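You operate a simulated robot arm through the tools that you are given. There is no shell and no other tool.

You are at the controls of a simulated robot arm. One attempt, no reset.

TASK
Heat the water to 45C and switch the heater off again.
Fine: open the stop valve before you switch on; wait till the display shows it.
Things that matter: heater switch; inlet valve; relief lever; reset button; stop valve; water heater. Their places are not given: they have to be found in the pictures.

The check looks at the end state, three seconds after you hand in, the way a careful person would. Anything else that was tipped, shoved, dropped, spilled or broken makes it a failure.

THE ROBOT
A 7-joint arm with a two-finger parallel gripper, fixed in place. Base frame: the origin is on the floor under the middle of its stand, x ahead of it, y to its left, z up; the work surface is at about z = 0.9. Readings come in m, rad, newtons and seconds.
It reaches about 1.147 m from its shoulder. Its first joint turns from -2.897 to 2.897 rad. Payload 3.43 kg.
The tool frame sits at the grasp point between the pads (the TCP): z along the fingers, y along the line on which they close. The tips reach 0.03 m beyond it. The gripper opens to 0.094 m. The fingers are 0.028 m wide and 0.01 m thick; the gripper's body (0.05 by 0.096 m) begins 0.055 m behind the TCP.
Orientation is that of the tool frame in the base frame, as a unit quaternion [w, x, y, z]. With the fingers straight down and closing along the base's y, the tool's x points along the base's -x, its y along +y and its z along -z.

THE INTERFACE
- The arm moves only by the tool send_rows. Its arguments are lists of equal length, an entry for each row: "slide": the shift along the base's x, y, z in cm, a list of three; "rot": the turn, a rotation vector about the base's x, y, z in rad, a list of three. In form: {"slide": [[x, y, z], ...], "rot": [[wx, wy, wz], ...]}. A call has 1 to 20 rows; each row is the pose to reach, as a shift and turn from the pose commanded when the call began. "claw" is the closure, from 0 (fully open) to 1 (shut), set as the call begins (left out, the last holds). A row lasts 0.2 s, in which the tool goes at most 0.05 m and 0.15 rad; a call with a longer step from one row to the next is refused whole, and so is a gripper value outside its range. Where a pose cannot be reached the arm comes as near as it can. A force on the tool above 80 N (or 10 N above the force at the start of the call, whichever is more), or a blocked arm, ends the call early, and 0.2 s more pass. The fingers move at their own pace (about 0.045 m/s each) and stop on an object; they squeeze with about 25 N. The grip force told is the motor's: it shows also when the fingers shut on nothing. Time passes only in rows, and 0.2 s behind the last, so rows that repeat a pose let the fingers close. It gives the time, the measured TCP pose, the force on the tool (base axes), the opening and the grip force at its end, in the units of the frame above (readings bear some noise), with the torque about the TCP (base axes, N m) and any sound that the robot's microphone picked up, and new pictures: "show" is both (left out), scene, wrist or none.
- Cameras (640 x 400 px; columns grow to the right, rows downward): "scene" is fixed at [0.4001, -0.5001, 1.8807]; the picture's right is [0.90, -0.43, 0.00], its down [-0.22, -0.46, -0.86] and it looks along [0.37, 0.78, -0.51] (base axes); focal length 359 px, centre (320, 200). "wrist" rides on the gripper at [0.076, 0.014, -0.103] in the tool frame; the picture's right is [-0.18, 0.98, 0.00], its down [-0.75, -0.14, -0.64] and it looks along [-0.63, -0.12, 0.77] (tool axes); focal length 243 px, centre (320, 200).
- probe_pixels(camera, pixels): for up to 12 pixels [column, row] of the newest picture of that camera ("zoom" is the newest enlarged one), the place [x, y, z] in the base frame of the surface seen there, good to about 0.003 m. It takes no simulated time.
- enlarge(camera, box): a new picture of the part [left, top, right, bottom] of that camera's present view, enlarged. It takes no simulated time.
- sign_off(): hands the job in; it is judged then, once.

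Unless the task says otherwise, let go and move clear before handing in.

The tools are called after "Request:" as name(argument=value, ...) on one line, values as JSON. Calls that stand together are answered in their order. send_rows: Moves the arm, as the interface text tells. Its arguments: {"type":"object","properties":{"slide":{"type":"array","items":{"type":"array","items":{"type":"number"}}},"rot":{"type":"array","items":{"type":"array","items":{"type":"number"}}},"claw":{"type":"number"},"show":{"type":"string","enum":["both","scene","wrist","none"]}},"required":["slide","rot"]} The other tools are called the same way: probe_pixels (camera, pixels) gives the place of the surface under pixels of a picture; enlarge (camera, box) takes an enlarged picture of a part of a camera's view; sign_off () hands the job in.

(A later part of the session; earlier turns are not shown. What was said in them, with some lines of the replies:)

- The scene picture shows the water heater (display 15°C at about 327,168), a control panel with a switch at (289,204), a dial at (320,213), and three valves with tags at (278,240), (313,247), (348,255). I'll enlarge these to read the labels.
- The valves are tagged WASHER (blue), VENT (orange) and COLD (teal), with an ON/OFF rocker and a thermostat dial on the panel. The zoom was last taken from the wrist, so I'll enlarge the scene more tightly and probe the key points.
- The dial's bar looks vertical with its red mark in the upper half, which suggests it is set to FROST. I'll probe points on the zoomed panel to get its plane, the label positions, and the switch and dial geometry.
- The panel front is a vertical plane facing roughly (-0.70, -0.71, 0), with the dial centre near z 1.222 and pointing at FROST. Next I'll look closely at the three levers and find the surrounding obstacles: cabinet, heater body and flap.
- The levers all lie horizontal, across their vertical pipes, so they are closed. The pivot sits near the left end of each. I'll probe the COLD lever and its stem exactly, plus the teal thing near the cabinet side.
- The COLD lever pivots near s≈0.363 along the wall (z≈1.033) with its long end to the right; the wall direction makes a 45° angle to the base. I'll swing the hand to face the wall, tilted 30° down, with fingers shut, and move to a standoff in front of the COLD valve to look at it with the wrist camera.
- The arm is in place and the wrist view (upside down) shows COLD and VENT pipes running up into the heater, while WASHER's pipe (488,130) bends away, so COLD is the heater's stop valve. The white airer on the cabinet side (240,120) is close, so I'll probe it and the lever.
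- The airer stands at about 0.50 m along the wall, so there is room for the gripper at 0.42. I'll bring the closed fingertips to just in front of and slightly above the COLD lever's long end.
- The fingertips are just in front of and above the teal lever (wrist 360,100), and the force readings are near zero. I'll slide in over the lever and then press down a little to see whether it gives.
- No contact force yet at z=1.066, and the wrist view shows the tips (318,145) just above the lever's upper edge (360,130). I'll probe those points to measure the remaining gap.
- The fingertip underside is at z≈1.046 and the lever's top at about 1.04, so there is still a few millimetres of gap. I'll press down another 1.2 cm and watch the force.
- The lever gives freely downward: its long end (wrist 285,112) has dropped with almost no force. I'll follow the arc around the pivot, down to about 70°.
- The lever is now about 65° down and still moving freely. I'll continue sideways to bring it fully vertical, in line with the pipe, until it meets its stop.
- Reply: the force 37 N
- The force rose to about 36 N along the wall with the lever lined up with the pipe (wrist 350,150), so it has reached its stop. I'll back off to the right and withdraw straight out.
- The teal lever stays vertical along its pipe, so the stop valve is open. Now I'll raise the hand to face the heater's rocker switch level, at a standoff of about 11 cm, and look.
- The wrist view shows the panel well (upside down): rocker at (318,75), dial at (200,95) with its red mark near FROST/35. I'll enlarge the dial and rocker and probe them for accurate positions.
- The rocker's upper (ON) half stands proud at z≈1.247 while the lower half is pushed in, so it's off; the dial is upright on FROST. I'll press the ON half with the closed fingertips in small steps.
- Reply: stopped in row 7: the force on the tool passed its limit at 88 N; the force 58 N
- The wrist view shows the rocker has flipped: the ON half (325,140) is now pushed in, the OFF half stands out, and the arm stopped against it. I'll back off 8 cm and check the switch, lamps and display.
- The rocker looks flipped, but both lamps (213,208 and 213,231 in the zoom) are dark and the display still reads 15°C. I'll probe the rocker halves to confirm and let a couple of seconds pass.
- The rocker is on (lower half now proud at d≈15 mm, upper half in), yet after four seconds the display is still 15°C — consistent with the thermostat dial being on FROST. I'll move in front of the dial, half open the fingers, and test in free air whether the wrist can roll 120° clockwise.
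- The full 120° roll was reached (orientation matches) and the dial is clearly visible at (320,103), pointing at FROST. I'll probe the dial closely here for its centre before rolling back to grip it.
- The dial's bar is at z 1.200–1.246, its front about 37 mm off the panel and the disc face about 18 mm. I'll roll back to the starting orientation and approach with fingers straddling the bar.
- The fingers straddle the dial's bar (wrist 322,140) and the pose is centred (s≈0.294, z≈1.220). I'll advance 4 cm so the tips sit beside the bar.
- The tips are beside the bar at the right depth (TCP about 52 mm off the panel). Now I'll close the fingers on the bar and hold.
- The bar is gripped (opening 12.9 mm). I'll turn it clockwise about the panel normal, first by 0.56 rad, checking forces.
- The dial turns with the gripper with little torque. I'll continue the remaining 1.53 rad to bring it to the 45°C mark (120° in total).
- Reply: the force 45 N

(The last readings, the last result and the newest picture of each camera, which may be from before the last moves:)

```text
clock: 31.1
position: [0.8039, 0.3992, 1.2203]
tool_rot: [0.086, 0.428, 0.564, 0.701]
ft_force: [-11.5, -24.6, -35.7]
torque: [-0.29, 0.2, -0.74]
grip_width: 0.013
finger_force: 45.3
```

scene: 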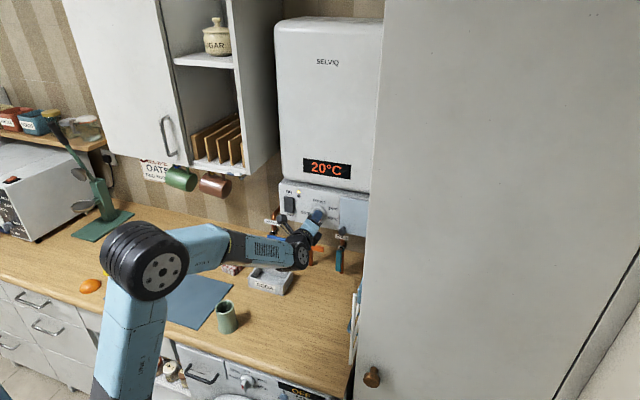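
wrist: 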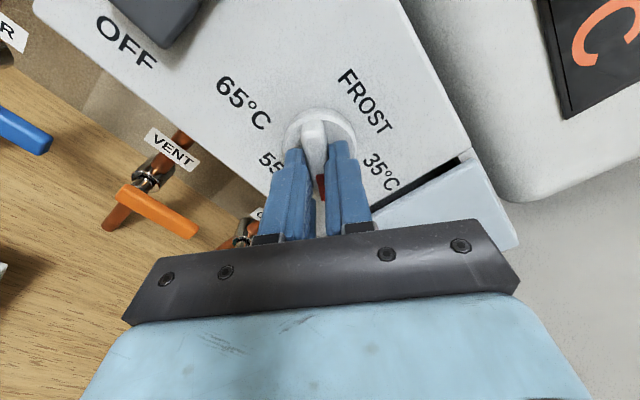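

The display jumped to 20°C, so the heater is now heating with the dial on 45°C. I'll release the dial and back straight out.

Request:
send_rows(slide=[[0, 0, 0], [0, 0, 0], [0, 0, 0], [-0.7, -0.71, 0], [-2.8, -2.86, 0], [-5.6, -5.7, 0], [-7.0, -7.14, 0]], rot=[[0, 0, 0], [0, 0, 0], [0, 0, 0], [0, 0, 0], [0, 0, 0], [0, 0, 0], [0, 0, 0]], claw=0.5, show="both")

Request:
enlarge(camera="wrist", box=[200, 0, 480, 175])

```text
clock: 32.7
position: [0.7342, 0.3298, 1.2237]
tool_rot: [0.086, 0.425, 0.565, 0.703]
ft_force: [0.6, 0.7, 0.1]
torque: [0.03, -0.05, -0.02]
grip_width: 0.0473
finger_force: 0.1
```

scene: 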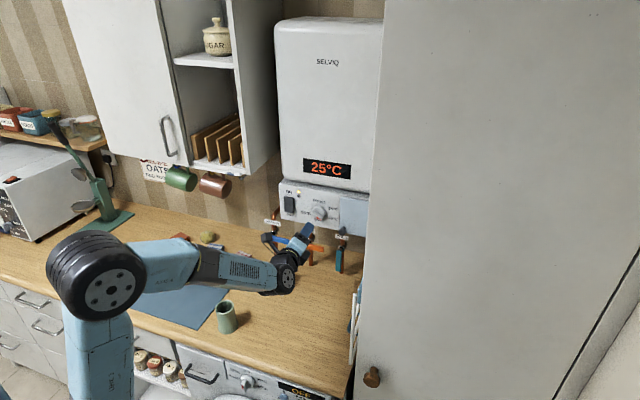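
wrist: 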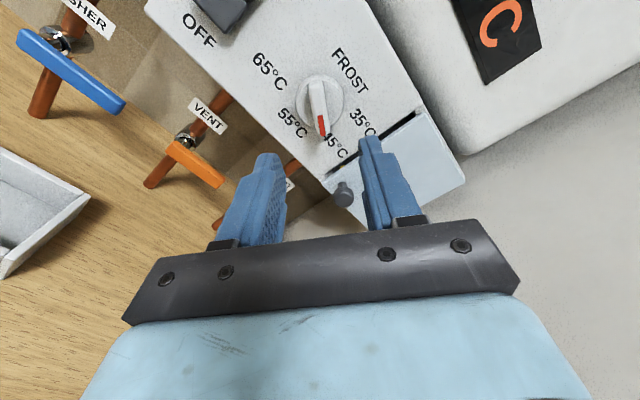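

```text
2.29 times, centred on (340, 88) of wrist
```

zoom: 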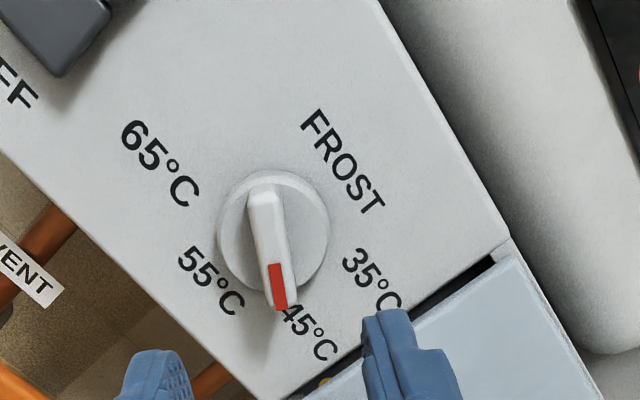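

Display reads 25°C and the dial's red mark points to 45°C. While it heats, I'll roll the hand back, close the fingers, and wait in front of the rocker's OFF half.

Request:
send_rows(slide=[[-0.5, -0.5, 0], [-1.2, 0.5, -0.2], [-2.0, 2.0, -0.5], [-3.0, 4.0, -0.8], [-4.0, 6.0, -1.1], [-5.0, 8.0, -1.4], [-5.7, 9.65, -1.67], [-5.7, 9.65, -1.67], [-5.7, 9.65, -1.67], [-5.7, 9.65, -1.67], [-5.7, 9.65, -1.67], [-5.7, 9.65, -1.67], [-5.7, 9.65, -1.67], [-5.7, 9.65, -1.67], [-5.7, 9.65, -1.67], [-5.7, 9.65, -1.67]], rot=[[-0.0977, -0.0997, 0], [-0.1955, -0.1993, 0], [-0.2932, -0.299, 0], [-0.3909, -0.3987, 0], [-0.4887, -0.4983, 0], [-0.5864, -0.598, 0], [-0.6841, -0.6977, 0], [-0.7819, -0.7973, 0], [-0.8796, -0.897, 0], [-0.9773, -0.9967, 0], [-1.0751, -1.0963, 0], [-1.1728, -1.196, 0], [-1.2705, -1.2957, 0], [-1.3683, -1.3953, 0], [-1.466, -1.495, 0], [-1.466, -1.495, 0]], claw=1, show="both")

```text
clock: 36.1
position: [0.6756, 0.4262, 1.2056]
tool_rot: [0.649, -0.276, 0.654, 0.273]
ft_force: [0.2, -0.5, -0.1]
torque: [-0.01, 0.01, 0.02]
grip_width: 0.0
finger_force: 24.8
```

scene: 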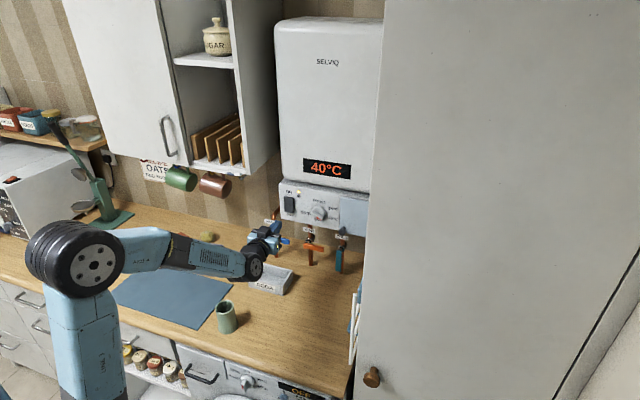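
wrist: 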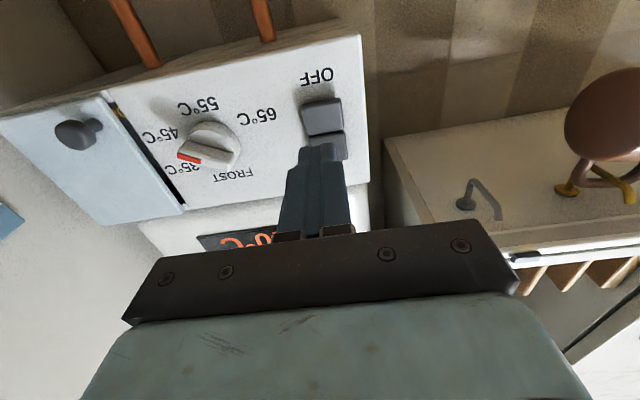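

Display shows 40°C and rising fast. I'll move the closed fingertips to about 1 cm short of the OFF half and check the display again.

Request:
send_rows(slide=[[2.1, 2.14, 0], [4.2, 4.28, 0], [4.2, 4.28, 0]], rot=[[0, 0, 0], [0, 0, 0], [0, 0, 0]], show="both")

Request:
enlarge(camera="scene", box=[270, 150, 370, 230])

```text
clock: 36.9
position: [0.7175, 0.4673, 1.2071]
tool_rot: [0.65, -0.274, 0.655, 0.273]
ft_force: [0.2, -0.1, -1.0]
torque: [-0.02, 0.0, 0.02]
grip_width: 0.0002
finger_force: 25.0
```

scene: 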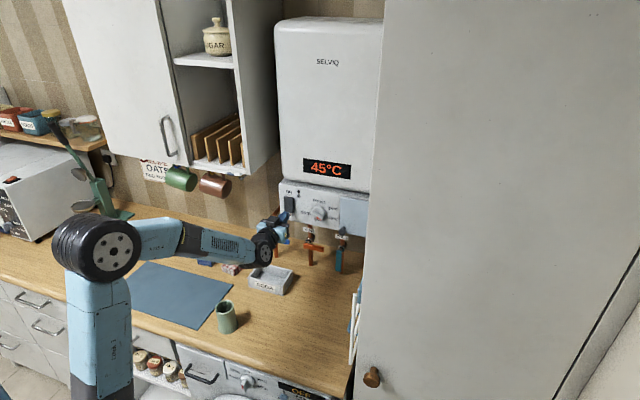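
wrist: 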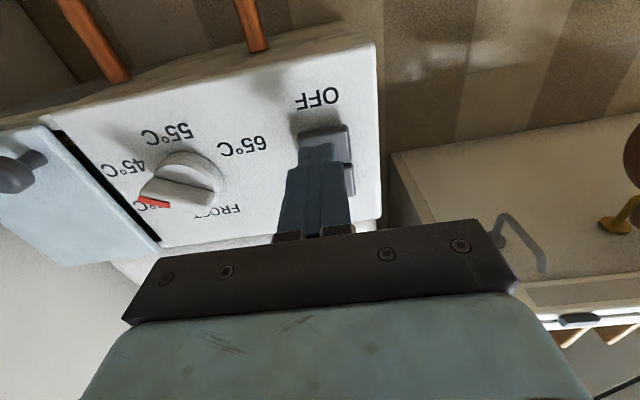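

```text
5.00 times, centred on (320, 190) of scene
```

zoom: 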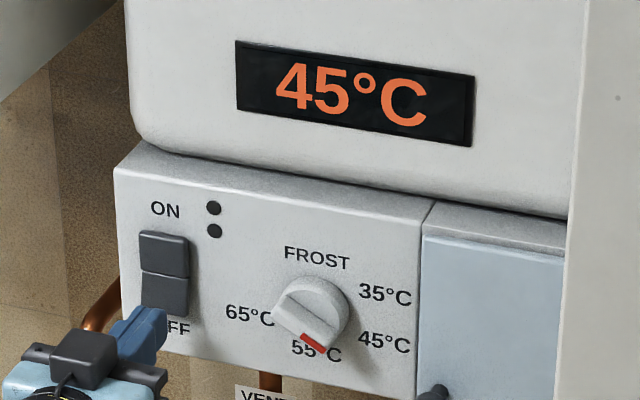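

Display now reads 45°C and the heating lamp has gone dark, so the thermostat has reached its setting. I'll press the OFF half now.

Request:
send_rows(slide=[[0.84, 0.857, 0], [1.26, 1.285, 0], [1.54, 1.57, 0], [1.75, 1.785, 0], [1.855, 1.89, 0]], rot=[[0, 0, 0], [0, 0, 0], [0, 0, 0], [0, 0, 0], [0, 0, 0]], show="both")

```text
clock: 38.1
position: [0.7343, 0.4844, 1.2051]
tool_rot: [0.649, -0.275, 0.655, 0.273]
ft_force: [-44.7, -38.8, -12.6]
torque: [0.35, -0.21, 0.02]
grip_width: 0.0
finger_force: 25.1
```

scene: 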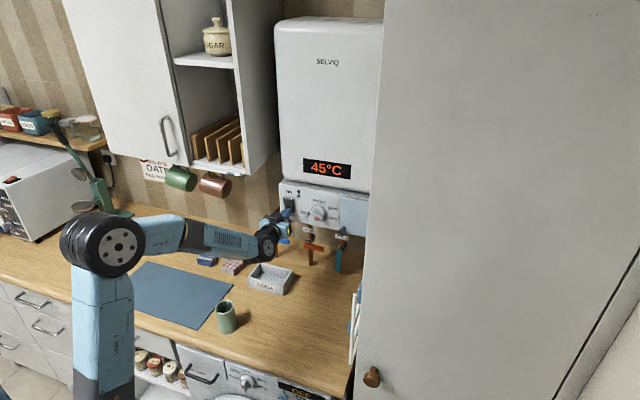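
wrist: 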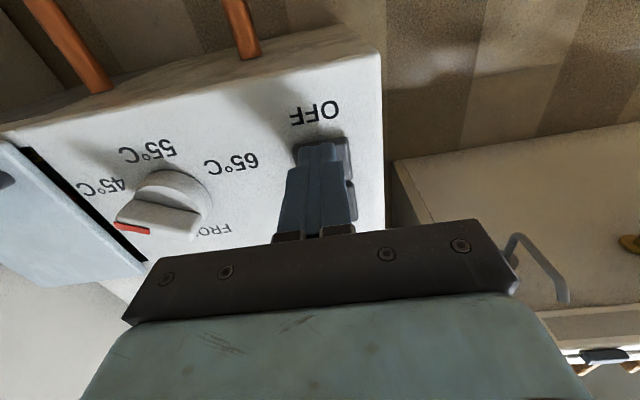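

The press built up about 59 N against the OFF half and the display holds 45°C. I'll back straight out and confirm the rocker's position.

Request:
send_rows(slide=[[-0.7, -0.71, 0], [-2.8, -2.86, 0], [-5.6, -5.7, 0], [-8.4, -8.57, 0], [-8.4, -8.57, 0]], rot=[[0, 0, 0], [0, 0, 0], [0, 0, 0], [0, 0, 0], [0, 0, 0]], show="both")

Request:
enlarge(camera="scene", box=[270, 150, 370, 230])

Request:
enlarge(camera="wrist", box=[80, 0, 400, 200])

```text
clock: 39.3
position: [0.6512, 0.4024, 1.2071]
tool_rot: [0.65, -0.274, 0.655, 0.273]
ft_force: [-0.9, 1.1, -0.2]
torque: [0.03, 0.01, 0.01]
grip_width: 0.0001
finger_force: 25.0
```

scene: 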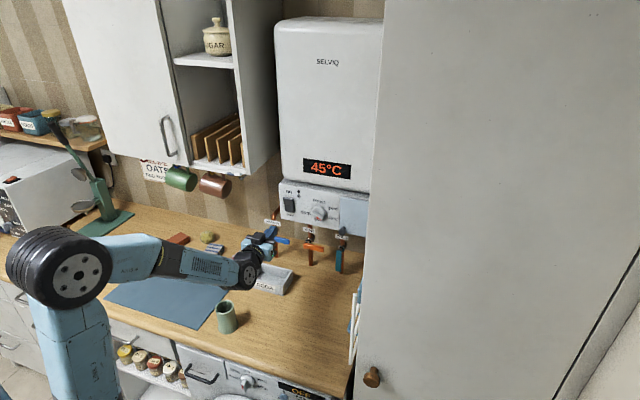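
wrist: 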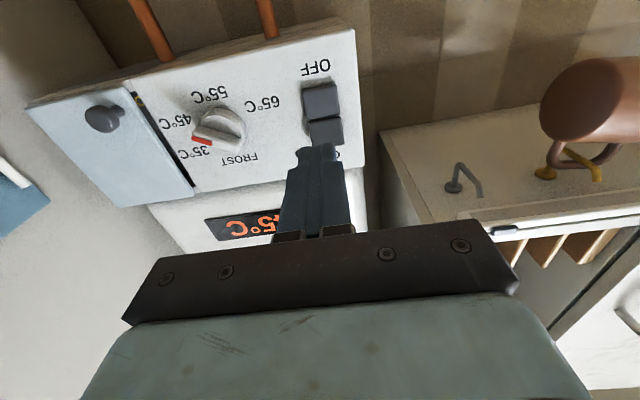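

```text
5.00 times, centred on (320, 190) of scene
```

zoom: 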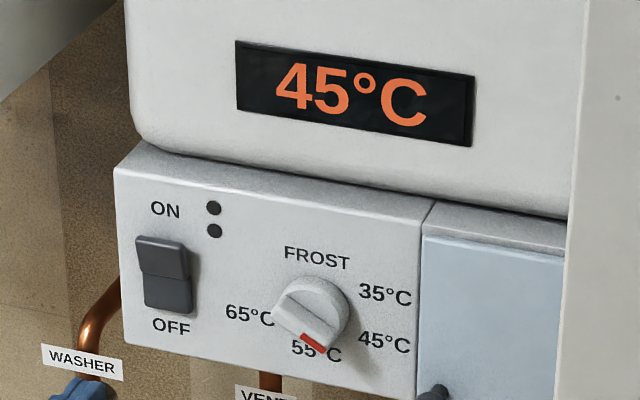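

```text
2.00 times, centred on (240, 100) of wrist
```

zoom: 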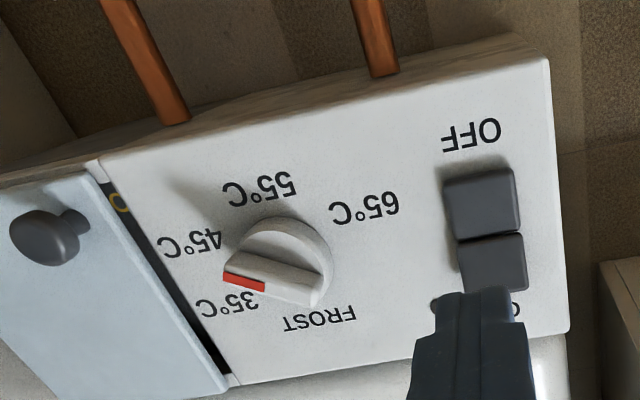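

The rocker again shows the ON half proud and the OFF half in, lamps dark, and the display holds 45°C. I'll probe the rocker to confirm, and retreat further while letting a few seconds pass.

Request:
probe_pixels(camera="wrist", pixels=[[320, 92], [320, 104], [324, 125], [325, 138]])

Request:
send_rows(slide=[[-2.1, -2.1, 0.5], [-4.2, -4.3, 1.5], [-6.3, -6.4, 2.5], [-8.4, -8.6, 4.0], [-10.5, -10.7, 5.0], [-10.5, -10.7, 5.0], [-10.5, -10.7, 5.0], [-10.5, -10.7, 5.0], [-10.5, -10.7, 5.0], [-10.5, -10.7, 5.0], [-10.5, -10.7, 5.0], [-10.5, -10.7, 5.0], [-10.5, -10.7, 5.0], [-10.5, -10.7, 5.0], [-10.5, -10.7, 5.0], [-10.5, -10.7, 5.0]], rot=[[0, 0, 0], [0, 0, 0], [0, 0, 0], [0, 0, 0], [0, 0, 0], [0, 0, 0], [0, 0, 0], [0, 0, 0], [0, 0, 0], [0, 0, 0], [0, 0, 0], [0, 0, 0], [0, 0, 0], [0, 0, 0], [0, 0, 0], [0, 0, 0]], claw=0.5, show="both")

Request:
enlarge(camera="scene", box=[255, 150, 385, 290])

```text
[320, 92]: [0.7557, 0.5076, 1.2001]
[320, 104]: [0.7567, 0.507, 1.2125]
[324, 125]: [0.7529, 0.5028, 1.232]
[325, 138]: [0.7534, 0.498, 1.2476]
```

```text
clock: 42.7
position: [0.5483, 0.2964, 1.2557]
tool_rot: [0.65, -0.274, 0.654, 0.273]
ft_force: [-0.2, -0.1, -0.2]
torque: [0.05, -0.03, 0.02]
grip_width: 0.0471
finger_force: 0.1
out of reach, approached as far as the arm can: row 2
```

scene: 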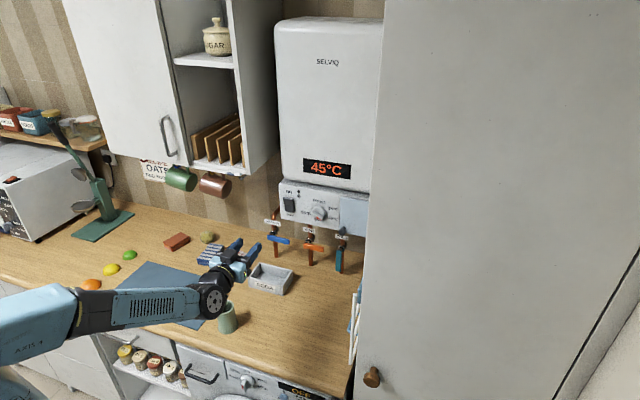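
wrist: 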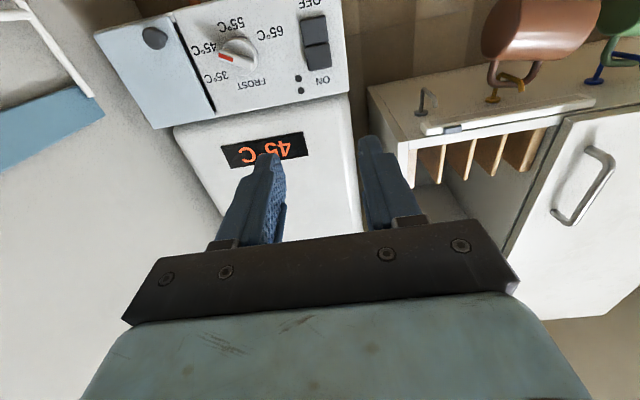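

```text
2.86 times, centred on (320, 220) of scene
```

zoom: 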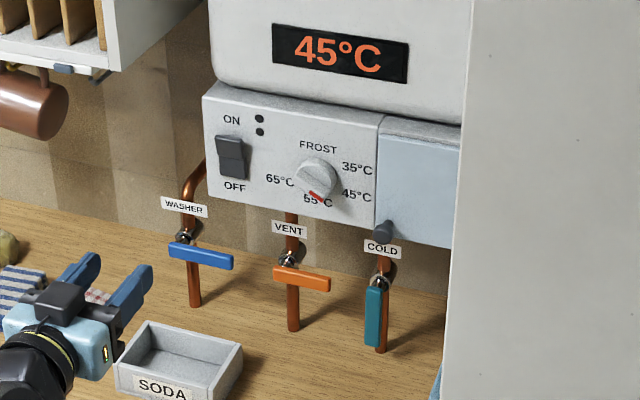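

The rocker is off (OFF half in at 7 mm, ON half proud at 15 mm) and the display holds 45°C. The COLD lever stands open along its pipe, WASHER and VENT are untouched, the other objects are in place and the arm is clear. I'm handing in.

Request:
sign_off()

```text
The job is handed in.
```

The water was heated to 45°C and the heater is switched off again. I've handed the job in. The result of the check wasn't shown to me.

- **Stop valve:** I took the COLD valve to be the stop valve, because its pipe runs straight up into the heater. I opened it fully before switching on and left it open.
- **Thermostat dial:** with the switch on, nothing heated because the dial was set to FROST. I turned it to 45°C and left it there.
- **Heating:** the display climbed from 15°C to 45°C, and the heating lamp went out at 45°C. I then switched off. The display still showed 45°C several seconds later.
- **Everything else:** I didn't touch the WASHER and VENT levers or the small cover beside the panel, which I assume hides the reset button. Nothing in view was knocked or moved, and the arm is clear of the heater.

Switching on took a firm push, which briefly passed the arm's 80 N force limit (88 N). The switch flipped normally and also worked normally when I turned it off.
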